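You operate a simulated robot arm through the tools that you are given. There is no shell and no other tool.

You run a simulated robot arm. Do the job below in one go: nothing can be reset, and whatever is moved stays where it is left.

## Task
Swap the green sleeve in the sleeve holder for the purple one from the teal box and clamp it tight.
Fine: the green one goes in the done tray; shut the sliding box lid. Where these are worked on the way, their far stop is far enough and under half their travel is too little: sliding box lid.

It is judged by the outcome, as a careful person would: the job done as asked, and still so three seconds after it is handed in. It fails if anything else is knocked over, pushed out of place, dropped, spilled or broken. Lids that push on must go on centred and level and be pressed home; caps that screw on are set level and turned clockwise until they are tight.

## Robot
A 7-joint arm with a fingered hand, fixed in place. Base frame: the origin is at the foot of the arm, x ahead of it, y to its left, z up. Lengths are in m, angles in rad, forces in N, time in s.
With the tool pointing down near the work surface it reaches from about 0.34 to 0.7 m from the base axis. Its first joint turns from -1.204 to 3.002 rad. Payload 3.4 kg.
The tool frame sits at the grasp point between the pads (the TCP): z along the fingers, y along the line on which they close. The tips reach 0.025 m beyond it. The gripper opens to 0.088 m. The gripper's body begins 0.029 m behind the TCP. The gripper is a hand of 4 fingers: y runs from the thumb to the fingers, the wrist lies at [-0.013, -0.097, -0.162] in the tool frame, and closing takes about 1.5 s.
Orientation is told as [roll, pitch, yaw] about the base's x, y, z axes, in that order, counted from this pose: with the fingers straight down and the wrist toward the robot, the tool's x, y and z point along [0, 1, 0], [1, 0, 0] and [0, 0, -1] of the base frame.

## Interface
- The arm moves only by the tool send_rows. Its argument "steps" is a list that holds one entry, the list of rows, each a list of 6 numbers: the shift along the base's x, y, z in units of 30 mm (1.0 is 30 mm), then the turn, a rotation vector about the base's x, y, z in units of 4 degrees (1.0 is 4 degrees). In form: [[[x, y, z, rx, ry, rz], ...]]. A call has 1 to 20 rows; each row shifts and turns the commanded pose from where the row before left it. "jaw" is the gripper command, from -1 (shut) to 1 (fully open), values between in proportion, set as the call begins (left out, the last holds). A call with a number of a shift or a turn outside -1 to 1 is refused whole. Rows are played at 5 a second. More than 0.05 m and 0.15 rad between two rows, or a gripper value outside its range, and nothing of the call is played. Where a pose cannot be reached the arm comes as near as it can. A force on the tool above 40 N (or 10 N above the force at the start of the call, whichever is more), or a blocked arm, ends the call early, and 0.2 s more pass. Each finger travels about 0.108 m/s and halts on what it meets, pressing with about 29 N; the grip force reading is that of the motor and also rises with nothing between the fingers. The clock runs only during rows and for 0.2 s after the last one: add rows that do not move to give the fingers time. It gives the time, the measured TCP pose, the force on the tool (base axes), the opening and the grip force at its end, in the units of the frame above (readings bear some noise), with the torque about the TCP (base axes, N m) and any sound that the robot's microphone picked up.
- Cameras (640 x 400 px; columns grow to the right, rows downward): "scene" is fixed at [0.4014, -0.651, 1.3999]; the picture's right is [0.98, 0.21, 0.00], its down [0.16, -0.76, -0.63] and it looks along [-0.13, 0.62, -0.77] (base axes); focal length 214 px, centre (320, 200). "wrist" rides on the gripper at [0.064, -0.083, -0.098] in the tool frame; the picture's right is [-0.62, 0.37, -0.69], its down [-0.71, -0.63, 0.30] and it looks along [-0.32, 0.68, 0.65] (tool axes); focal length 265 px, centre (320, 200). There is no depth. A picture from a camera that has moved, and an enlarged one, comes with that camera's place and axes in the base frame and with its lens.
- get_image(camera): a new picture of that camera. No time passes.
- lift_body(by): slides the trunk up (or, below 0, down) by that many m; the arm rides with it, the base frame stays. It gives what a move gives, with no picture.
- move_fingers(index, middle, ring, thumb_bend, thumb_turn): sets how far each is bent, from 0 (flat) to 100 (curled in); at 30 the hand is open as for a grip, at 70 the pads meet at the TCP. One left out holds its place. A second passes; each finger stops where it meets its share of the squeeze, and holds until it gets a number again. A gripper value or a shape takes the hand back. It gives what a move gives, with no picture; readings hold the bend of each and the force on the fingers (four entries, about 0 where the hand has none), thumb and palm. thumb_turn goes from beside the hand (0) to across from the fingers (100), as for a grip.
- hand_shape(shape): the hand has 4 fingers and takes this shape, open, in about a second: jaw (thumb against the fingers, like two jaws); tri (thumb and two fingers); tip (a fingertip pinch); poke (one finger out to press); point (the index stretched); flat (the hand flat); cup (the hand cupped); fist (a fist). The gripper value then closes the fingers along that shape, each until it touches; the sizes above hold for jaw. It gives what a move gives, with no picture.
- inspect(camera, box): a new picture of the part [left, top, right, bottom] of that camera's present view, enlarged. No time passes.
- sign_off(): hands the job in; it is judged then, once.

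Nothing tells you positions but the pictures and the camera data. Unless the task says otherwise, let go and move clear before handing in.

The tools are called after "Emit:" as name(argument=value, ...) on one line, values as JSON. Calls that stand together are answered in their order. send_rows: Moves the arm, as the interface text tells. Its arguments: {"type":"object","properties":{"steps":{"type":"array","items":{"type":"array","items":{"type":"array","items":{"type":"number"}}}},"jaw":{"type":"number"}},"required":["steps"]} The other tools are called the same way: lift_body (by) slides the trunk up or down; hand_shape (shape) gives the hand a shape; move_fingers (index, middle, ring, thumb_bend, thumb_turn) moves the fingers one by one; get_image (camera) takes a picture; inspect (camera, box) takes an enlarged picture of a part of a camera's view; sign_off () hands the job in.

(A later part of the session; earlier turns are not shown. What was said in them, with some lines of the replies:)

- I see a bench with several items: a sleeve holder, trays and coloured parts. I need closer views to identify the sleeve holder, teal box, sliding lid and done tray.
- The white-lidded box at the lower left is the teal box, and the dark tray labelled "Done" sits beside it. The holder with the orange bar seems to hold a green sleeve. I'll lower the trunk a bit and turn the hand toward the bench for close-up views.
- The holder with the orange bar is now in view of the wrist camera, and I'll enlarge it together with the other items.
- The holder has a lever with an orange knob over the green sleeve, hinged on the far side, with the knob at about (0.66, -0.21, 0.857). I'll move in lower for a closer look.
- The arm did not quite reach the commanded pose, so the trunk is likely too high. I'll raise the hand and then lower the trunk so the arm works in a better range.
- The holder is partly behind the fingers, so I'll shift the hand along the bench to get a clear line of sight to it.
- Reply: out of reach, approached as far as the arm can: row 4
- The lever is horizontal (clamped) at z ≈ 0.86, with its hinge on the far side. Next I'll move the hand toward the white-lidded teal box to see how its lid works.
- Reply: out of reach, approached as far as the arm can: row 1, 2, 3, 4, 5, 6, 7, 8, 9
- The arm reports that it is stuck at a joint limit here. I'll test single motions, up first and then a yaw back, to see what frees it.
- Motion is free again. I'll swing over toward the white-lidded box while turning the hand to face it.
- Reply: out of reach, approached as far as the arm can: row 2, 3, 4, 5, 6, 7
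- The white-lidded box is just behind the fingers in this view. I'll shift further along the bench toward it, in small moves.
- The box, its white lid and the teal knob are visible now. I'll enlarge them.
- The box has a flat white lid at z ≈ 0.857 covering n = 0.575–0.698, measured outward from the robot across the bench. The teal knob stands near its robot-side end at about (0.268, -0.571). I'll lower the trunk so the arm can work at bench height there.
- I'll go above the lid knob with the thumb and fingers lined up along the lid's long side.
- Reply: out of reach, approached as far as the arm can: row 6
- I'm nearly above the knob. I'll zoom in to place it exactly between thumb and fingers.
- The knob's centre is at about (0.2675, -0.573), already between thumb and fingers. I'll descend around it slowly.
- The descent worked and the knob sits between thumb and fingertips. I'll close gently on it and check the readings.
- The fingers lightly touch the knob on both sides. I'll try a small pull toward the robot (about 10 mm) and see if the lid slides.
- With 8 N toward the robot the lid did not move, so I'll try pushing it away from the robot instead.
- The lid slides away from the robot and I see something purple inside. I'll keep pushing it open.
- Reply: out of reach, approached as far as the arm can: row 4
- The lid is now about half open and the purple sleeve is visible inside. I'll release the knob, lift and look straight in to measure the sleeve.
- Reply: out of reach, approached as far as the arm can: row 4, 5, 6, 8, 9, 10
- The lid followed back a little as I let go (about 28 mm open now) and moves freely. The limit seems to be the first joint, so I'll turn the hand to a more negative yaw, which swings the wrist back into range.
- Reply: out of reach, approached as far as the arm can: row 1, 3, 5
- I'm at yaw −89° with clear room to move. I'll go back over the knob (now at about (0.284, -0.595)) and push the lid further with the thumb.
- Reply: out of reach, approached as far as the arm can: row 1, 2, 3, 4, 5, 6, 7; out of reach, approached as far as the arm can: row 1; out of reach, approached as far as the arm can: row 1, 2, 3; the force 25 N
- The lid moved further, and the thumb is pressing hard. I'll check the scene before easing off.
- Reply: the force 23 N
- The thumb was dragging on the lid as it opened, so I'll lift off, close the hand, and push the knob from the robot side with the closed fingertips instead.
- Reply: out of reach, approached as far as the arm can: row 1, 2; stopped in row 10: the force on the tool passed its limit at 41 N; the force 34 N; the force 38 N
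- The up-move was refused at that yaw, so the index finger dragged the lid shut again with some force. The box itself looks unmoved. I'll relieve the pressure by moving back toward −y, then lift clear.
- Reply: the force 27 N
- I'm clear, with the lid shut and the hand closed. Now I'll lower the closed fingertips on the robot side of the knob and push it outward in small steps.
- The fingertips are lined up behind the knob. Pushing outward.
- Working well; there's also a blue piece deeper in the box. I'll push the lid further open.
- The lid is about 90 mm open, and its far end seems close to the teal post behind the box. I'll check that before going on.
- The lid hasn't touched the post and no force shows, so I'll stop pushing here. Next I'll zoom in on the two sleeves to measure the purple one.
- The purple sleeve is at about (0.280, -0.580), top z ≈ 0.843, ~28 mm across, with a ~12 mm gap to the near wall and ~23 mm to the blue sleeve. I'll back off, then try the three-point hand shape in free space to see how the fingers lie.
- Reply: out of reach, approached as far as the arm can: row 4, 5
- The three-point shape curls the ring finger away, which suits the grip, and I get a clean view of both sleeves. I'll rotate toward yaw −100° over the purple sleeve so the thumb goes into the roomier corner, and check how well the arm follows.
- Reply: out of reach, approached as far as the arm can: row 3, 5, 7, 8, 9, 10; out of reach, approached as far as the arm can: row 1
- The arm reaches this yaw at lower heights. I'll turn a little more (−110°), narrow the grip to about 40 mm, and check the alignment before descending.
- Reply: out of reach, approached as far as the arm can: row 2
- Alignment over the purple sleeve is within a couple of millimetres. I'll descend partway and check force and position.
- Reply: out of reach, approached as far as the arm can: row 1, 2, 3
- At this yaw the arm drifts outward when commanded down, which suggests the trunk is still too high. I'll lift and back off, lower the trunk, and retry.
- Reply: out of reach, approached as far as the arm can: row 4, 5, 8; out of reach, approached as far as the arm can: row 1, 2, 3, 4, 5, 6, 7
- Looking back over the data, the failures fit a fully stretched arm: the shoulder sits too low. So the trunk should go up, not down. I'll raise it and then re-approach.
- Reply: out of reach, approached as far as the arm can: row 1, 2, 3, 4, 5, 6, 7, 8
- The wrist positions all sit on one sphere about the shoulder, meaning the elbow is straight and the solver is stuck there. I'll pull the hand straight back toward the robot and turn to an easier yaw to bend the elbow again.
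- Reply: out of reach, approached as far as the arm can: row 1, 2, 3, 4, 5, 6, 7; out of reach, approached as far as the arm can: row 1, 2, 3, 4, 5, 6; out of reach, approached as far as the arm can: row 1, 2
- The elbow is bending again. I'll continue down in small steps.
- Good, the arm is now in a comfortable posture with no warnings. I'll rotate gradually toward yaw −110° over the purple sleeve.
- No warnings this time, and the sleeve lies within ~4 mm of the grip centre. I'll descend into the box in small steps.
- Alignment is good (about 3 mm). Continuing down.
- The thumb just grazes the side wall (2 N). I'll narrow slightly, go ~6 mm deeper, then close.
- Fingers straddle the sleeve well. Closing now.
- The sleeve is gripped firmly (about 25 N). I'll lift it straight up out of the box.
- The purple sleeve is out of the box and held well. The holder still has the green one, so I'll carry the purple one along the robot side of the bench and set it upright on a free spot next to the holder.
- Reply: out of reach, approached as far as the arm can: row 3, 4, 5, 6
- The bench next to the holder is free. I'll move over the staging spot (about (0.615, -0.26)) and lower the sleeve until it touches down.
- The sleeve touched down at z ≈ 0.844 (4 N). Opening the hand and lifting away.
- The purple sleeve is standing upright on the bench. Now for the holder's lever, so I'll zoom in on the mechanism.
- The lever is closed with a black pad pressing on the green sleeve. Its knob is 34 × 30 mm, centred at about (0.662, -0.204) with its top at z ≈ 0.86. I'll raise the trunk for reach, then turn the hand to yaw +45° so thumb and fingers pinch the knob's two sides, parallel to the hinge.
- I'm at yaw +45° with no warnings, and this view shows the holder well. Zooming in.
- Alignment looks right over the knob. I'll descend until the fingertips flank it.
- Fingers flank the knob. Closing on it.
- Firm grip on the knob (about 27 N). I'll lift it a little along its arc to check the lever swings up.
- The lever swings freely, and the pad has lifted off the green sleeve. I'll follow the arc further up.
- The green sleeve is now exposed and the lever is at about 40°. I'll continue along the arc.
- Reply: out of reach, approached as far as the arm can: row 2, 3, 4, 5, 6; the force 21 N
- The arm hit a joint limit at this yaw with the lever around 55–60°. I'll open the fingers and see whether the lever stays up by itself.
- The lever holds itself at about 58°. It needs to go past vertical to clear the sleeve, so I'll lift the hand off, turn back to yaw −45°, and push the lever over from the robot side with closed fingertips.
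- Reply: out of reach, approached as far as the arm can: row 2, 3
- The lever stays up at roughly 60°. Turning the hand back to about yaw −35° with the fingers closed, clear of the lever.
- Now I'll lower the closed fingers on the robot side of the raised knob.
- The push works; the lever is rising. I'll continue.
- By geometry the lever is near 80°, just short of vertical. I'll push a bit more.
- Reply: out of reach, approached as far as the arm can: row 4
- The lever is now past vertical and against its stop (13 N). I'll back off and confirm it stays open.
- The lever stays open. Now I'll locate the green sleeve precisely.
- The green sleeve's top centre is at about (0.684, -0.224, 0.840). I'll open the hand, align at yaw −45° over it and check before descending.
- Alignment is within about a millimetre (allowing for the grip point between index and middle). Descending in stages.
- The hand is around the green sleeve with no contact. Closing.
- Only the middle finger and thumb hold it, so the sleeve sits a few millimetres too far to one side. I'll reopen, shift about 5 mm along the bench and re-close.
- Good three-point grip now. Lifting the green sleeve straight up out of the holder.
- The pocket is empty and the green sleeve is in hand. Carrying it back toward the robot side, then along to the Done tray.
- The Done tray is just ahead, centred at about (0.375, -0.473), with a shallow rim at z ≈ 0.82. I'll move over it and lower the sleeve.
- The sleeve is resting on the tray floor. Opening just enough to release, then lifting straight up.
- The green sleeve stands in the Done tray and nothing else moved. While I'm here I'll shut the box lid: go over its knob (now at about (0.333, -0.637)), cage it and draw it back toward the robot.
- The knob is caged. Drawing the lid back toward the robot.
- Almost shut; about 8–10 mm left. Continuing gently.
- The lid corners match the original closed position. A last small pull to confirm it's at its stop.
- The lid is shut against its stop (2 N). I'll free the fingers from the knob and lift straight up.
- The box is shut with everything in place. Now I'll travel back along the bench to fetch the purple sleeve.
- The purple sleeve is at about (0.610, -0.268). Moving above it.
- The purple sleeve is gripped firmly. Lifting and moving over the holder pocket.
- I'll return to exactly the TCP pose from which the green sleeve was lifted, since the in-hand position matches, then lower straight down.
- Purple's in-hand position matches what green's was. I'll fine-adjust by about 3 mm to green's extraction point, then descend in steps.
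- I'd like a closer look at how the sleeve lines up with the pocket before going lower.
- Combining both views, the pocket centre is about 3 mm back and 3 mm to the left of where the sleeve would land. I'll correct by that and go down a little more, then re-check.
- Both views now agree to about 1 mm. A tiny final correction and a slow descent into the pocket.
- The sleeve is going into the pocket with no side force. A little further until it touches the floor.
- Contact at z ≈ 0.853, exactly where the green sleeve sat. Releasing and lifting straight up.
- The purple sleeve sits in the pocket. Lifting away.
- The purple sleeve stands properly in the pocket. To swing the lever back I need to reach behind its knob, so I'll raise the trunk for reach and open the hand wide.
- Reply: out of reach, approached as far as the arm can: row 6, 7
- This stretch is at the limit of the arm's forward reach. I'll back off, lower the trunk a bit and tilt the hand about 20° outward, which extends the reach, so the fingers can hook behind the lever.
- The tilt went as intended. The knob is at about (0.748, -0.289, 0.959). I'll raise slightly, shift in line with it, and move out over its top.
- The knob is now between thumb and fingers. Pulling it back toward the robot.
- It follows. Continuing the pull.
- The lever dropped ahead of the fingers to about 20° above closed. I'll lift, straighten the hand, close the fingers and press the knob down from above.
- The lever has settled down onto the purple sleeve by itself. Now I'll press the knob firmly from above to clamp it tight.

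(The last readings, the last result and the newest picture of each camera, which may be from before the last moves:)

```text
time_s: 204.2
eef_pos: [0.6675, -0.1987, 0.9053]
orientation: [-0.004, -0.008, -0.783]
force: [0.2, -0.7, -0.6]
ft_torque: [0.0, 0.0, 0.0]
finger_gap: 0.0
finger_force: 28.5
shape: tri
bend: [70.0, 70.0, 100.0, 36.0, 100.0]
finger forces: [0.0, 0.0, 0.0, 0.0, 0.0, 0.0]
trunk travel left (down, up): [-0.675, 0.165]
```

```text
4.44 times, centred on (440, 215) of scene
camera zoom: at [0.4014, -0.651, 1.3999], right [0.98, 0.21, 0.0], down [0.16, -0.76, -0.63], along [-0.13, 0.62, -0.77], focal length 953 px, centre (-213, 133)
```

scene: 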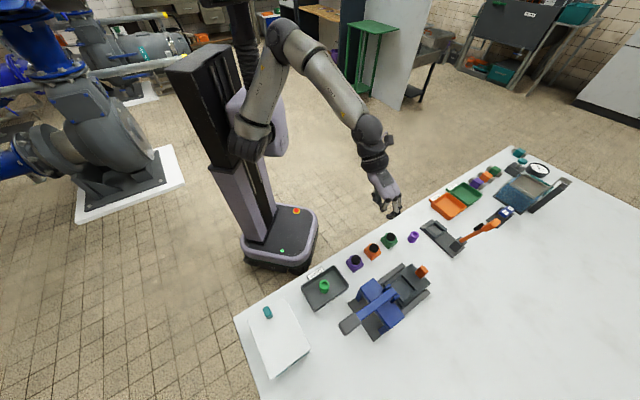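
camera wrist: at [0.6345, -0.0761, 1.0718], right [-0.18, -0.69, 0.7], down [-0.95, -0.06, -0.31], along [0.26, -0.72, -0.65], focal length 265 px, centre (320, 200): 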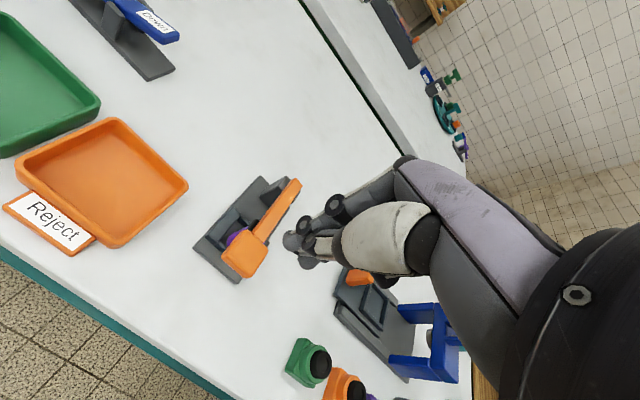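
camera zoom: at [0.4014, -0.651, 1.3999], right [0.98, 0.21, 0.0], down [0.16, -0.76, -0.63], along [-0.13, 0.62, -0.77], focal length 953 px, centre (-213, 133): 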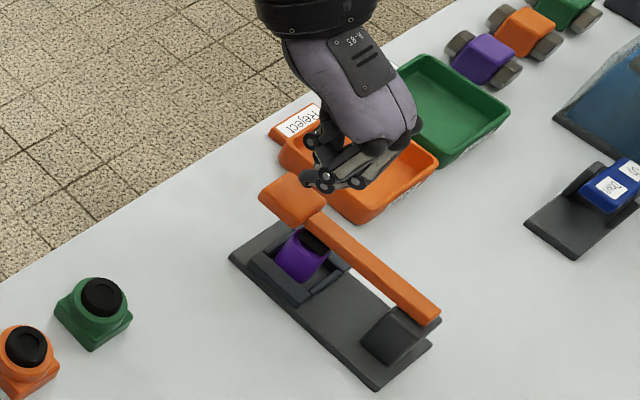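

Emit:
send_rows(steps=[[[-0.1, 0.1, -0.3, 0, 0, 0], [0, 0, -0.2, 0, 0, 0], [0, 0, 0, 0, 0, 0]]])

Emit:
send_rows(steps=[[[0, 0, -0.1, 0, 0, 0], [0, 0, -0.1, 0, 0, 0], [0, 0, 0, 0, 0, 0]]])

Emit:
inspect(camera="scene", box=[410, 190, 470, 250])

```text
time_s: 205.0
eef_pos: [0.6641, -0.1947, 0.8905]
orientation: [-0.006, -0.012, -0.784]
force: [1.1, -0.3, 3.3]
ft_torque: [0.0, -0.01, -0.03]
finger_gap: 0.0
finger_force: 28.8
shape: tri
bend: [70.0, 70.0, 100.0, 36.0, 100.0]
finger forces: [0.1, 0.1, 0.0, 0.1, 0.0, 0.0]
trunk travel left (down, up): [-0.675, 0.165]
```

```text
time_s: 205.8
eef_pos: [0.663, -0.195, 0.8908]
orientation: [-0.002, -0.018, -0.781]
force: [7.5, -2.4, 27.5]
ft_torque: [-0.24, 0.03, 0.08]
finger_gap: 0.0
finger_force: 28.4
shape: tri
bend: [70.0, 70.0, 100.0, 36.0, 100.0]
finger forces: [0.0, 55.4, 0.0, 0.1, 0.1, 0.0]
trunk travel left (down, up): [-0.675, 0.165]
```

```text
6.67 times, centred on (440, 220) of scene
camera zoom: at [0.4014, -0.651, 1.3999], right [0.98, 0.21, 0.0], down [0.16, -0.76, -0.63], along [-0.13, 0.62, -0.77], focal length 1430 px, centre (-480, 67)
```

zoom: 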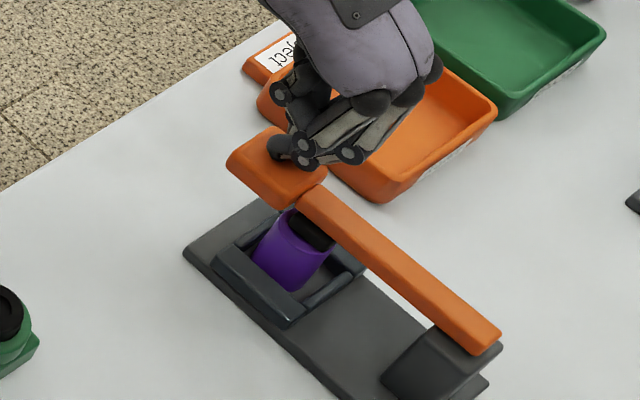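

Pressing with 27 N gives no further travel, and the lever is back at its original clamped position. I'll hold a moment, then lift off and check that it stays.

Emit:
send_rows(steps=[[[0, 0, -0.04, 0, 0, 0], [0, 0, 0, 0, 0, 0], [0, 0, 0, 0, 0, 0]]])

Emit:
send_rows(steps=[[[0, 0, 0.2, 0, 0, 0], [0, 0, 0.4, 0, 0, 0], [0, 0, 0.6, 0, 0, 0], [0, 0, 0.8, 0, 0, 0], [-0.4, 0.4, 0.6, 0, 0, 0], [-0.5, 0.5, 0.3, 0, 0, 0], [-0.5, 0.5, 0, 0, 0, 0], [0, 0, 0, 0, 0, 0]]])

Emit:
inspect(camera="scene", box=[410, 190, 470, 250])

Emit:
get_image(camera="wrist")

```text
time_s: 206.6
eef_pos: [0.6641, -0.1949, 0.8887]
orientation: [0.0, -0.017, -0.783]
force: [8.6, -2.7, 30.6]
ft_torque: [-0.28, 0.05, 0.11]
finger_gap: 0.0001
finger_force: 29.0
shape: tri
bend: [70.0, 70.0, 100.0, 36.0, 100.0]
finger forces: [0.0, 61.3, 0.0, 0.1, 0.0, 0.0]
trunk travel left (down, up): [-0.675, 0.165]
```

```text
time_s: 208.4
eef_pos: [0.6201, -0.1628, 0.9611]
orientation: [-0.005, 0.013, -0.807]
force: [1.4, -0.3, 0.0]
ft_torque: [0.01, 0.0, -0.01]
finger_gap: 0.0
finger_force: 29.2
shape: tri
bend: [70.0, 70.0, 100.0, 36.0, 100.0]
finger forces: [0.0, 0.0, 0.0, 0.0, 0.1, 0.0]
trunk travel left (down, up): [-0.675, 0.165]
```

```text
6.67 times, centred on (440, 220) of scene
camera zoom: at [0.4014, -0.651, 1.3999], right [0.98, 0.21, 0.0], down [0.16, -0.76, -0.63], along [-0.13, 0.62, -0.77], focal length 1430 px, centre (-480, 67)
```

zoom: 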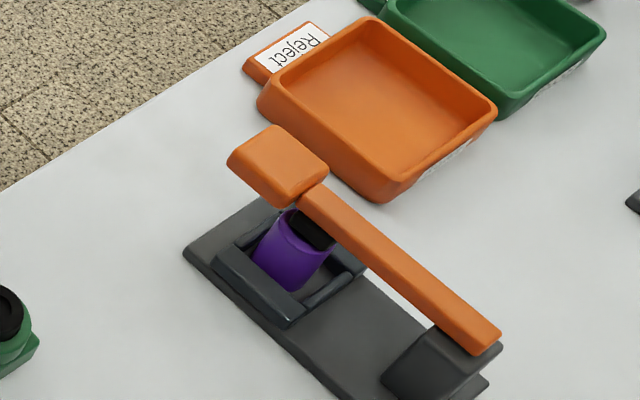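

```text
taken
camera wrist: at [0.6104, -0.0603, 1.0602], right [-0.18, -0.7, 0.69], down [-0.96, -0.04, -0.29], along [0.23, -0.71, -0.66], focal length 265 px, centre (320, 200)
```

wrist: 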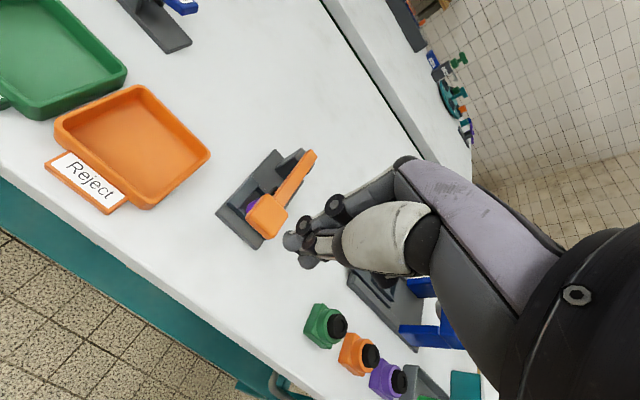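

The lever stays closed on the purple sleeve. I'll move the hand clear of the bench and do a last overall check.

Emit:
send_rows(steps=[[[-0.5, 0.5, 0.4, 0, 0, 0], [-0.5, 0.5, 0.4, 0, 0, 0], [-0.5, 0.5, 0.4, 0, 0, 0], [0, 0, 0.3, 0, 0, 0], [0, 0, 0, 0, 0, 0]]], jaw=0.5)

Emit:
get_image(camera="scene")

Emit:
inspect(camera="scene", box=[225, 230, 405, 400])

Emit:
inspect(camera="scene", box=[400, 130, 580, 270])

Emit:
inspect(camera="wrist", box=[180, 100, 340, 260])

```text
time_s: 209.0
eef_pos: [0.5743, -0.1413, 0.889]
orientation: [-0.135, 0.147, -0.828]
force: [-0.3, 1.2, 0.1]
ft_torque: [0.0, -0.01, -0.03]
finger_gap: 0.0659
finger_force: 0.0
shape: tri
bend: [27.0, 36.0, 99.0, 54.0, 99.0]
finger forces: [0.1, 0.1, 0.1, 0.1, 0.1, 0.1]
trunk travel left (down, up): [-0.675, 0.165]
stopped in row 3: the arm was blocked; the commanded pose is now the measured one
```

```text
taken
```

scene: 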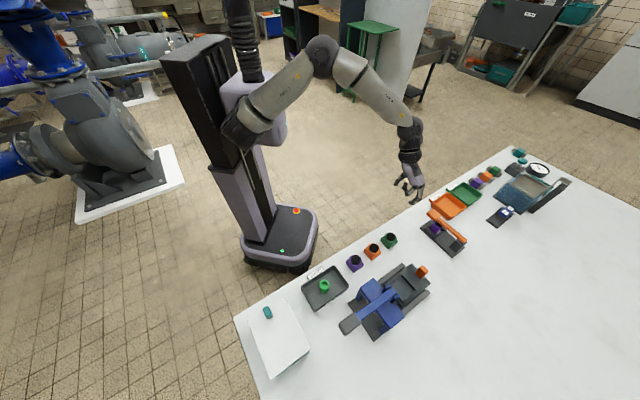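

```text
2.35 times, centred on (315, 315) of scene
camera zoom: at [0.4014, -0.651, 1.3999], right [0.98, 0.21, 0.0], down [0.16, -0.76, -0.63], along [-0.13, 0.62, -0.77], focal length 505 px, centre (332, -71)
```

zoom: 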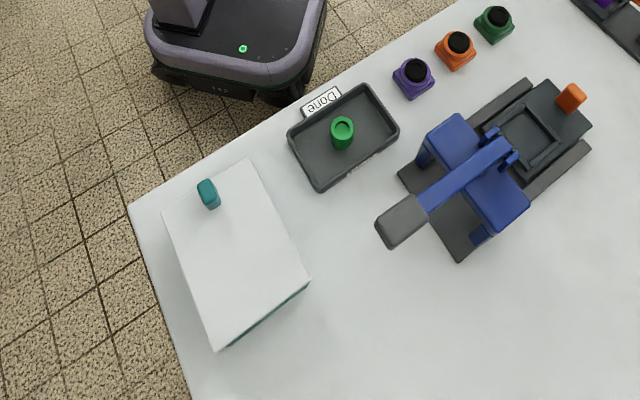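

```text
2.86 times, centred on (490, 200) of scene
camera zoom: at [0.4014, -0.651, 1.3999], right [0.98, 0.21, 0.0], down [0.16, -0.76, -0.63], along [-0.13, 0.62, -0.77], focal length 613 px, centre (-166, 200)
```

zoom: 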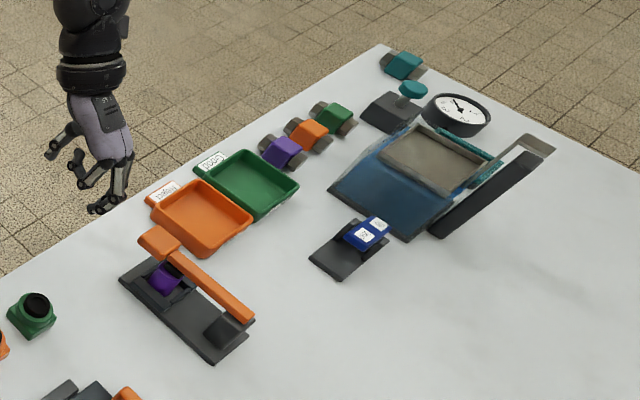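

```text
2.50 times, centred on (260, 180) of wrist
camera zoom: at [0.5837, -0.0396, 0.9894], right [-0.06, -0.7, 0.71], down [-0.99, -0.02, -0.11], along [0.1, -0.71, -0.7], focal length 664 px, centre (470, 250)
```

zoom: 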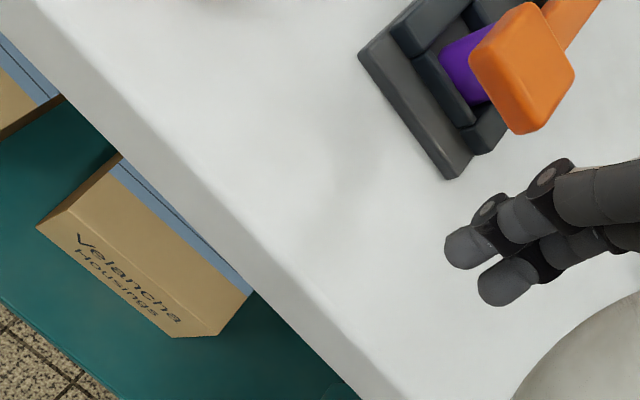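

The arm was blocked at an inner limit while retreating, but it touches nothing (force about 0). I'll use the trunk to raise the hand clear, then check everything once more.

Emit:
lift_body(by=0.12)

Emit:
get_image(camera="scene")

Emit:
inspect(camera="scene", box=[410, 190, 470, 250])

Emit:
get_image(camera="wrist")

```text
time_s: 210.5
eef_pos: [0.5742, -0.1408, 1.0104]
orientation: [-0.135, 0.144, -0.827]
force: [0.6, 0.6, 1.1]
ft_torque: [0.0, 0.0, 0.03]
finger_gap: 0.0659
finger_force: 0.1
shape: tri
bend: [27.0, 36.0, 99.0, 54.0, 99.0]
finger forces: [0.0, 0.1, 0.0, 0.1, 0.1, 0.0]
trunk travel left (down, up): [-0.795, 0.045]
```

```text
taken
```

scene: 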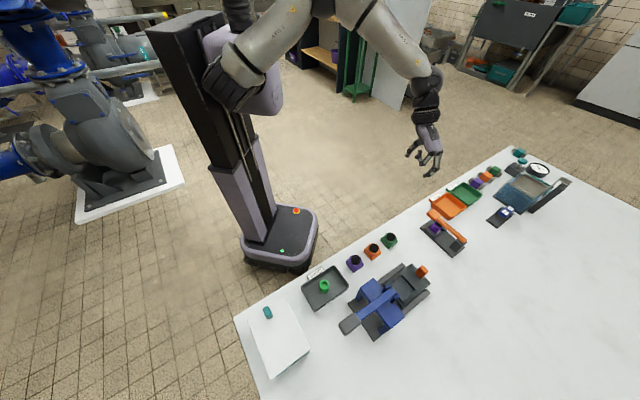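

```text
6.67 times, centred on (440, 220) of scene
camera zoom: at [0.4014, -0.651, 1.3999], right [0.98, 0.21, 0.0], down [0.16, -0.76, -0.63], along [-0.13, 0.62, -0.77], focal length 1430 px, centre (-480, 67)
```

zoom: 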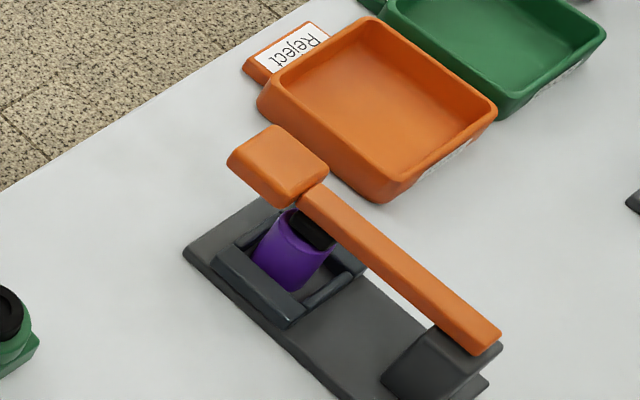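

```text
taken
camera wrist: at [0.5838, -0.0389, 1.1104], right [-0.06, -0.7, 0.71], down [-0.99, -0.03, -0.11], along [0.1, -0.71, -0.7], focal length 265 px, centre (320, 200)
```

wrist: 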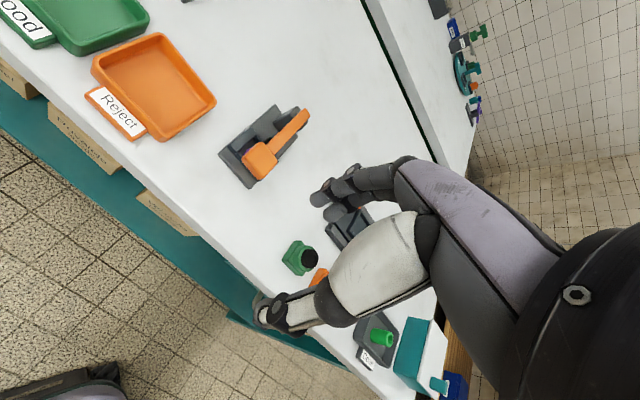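

The purple sleeve is clamped in the holder, the green one stands in the Done tray and the box lid is shut. The hand is clear and nothing else has moved, so I'm handing in the job.

Emit:
sign_off()

```text
The job is handed in.
```

The swap is done and handed in. The purple sleeve from the teal box is clamped in the holder, the green one stands upright in the Done tray, and the sliding lid is shut.

- **Clamp:** I pressed the lever down with about 30 N. It had no travel left, and it stayed closed after I let go. The purple sleeve sits a few millimetres from where the green one sat, still inside the pocket.
- **Lid:** While I was working out how the lid slides, the index finger dragged it hard against its closed stop, at about 41 N. The box looked unmoved to within 1–2 mm. I later opened the lid about 90 mm, short of its far stop because a teal post stands behind the box. It is now shut against its closed stop.
- **Bench:** I set the purple sleeve on a free spot on the bench while I took the green one out. Nothing else on the bench appears to have moved, and the blue sleeve is still in the box.
- **Arm:** It was blocked once at a joint limit while backing away at the end, without touching anything. I raised the hand clear with the trunk.
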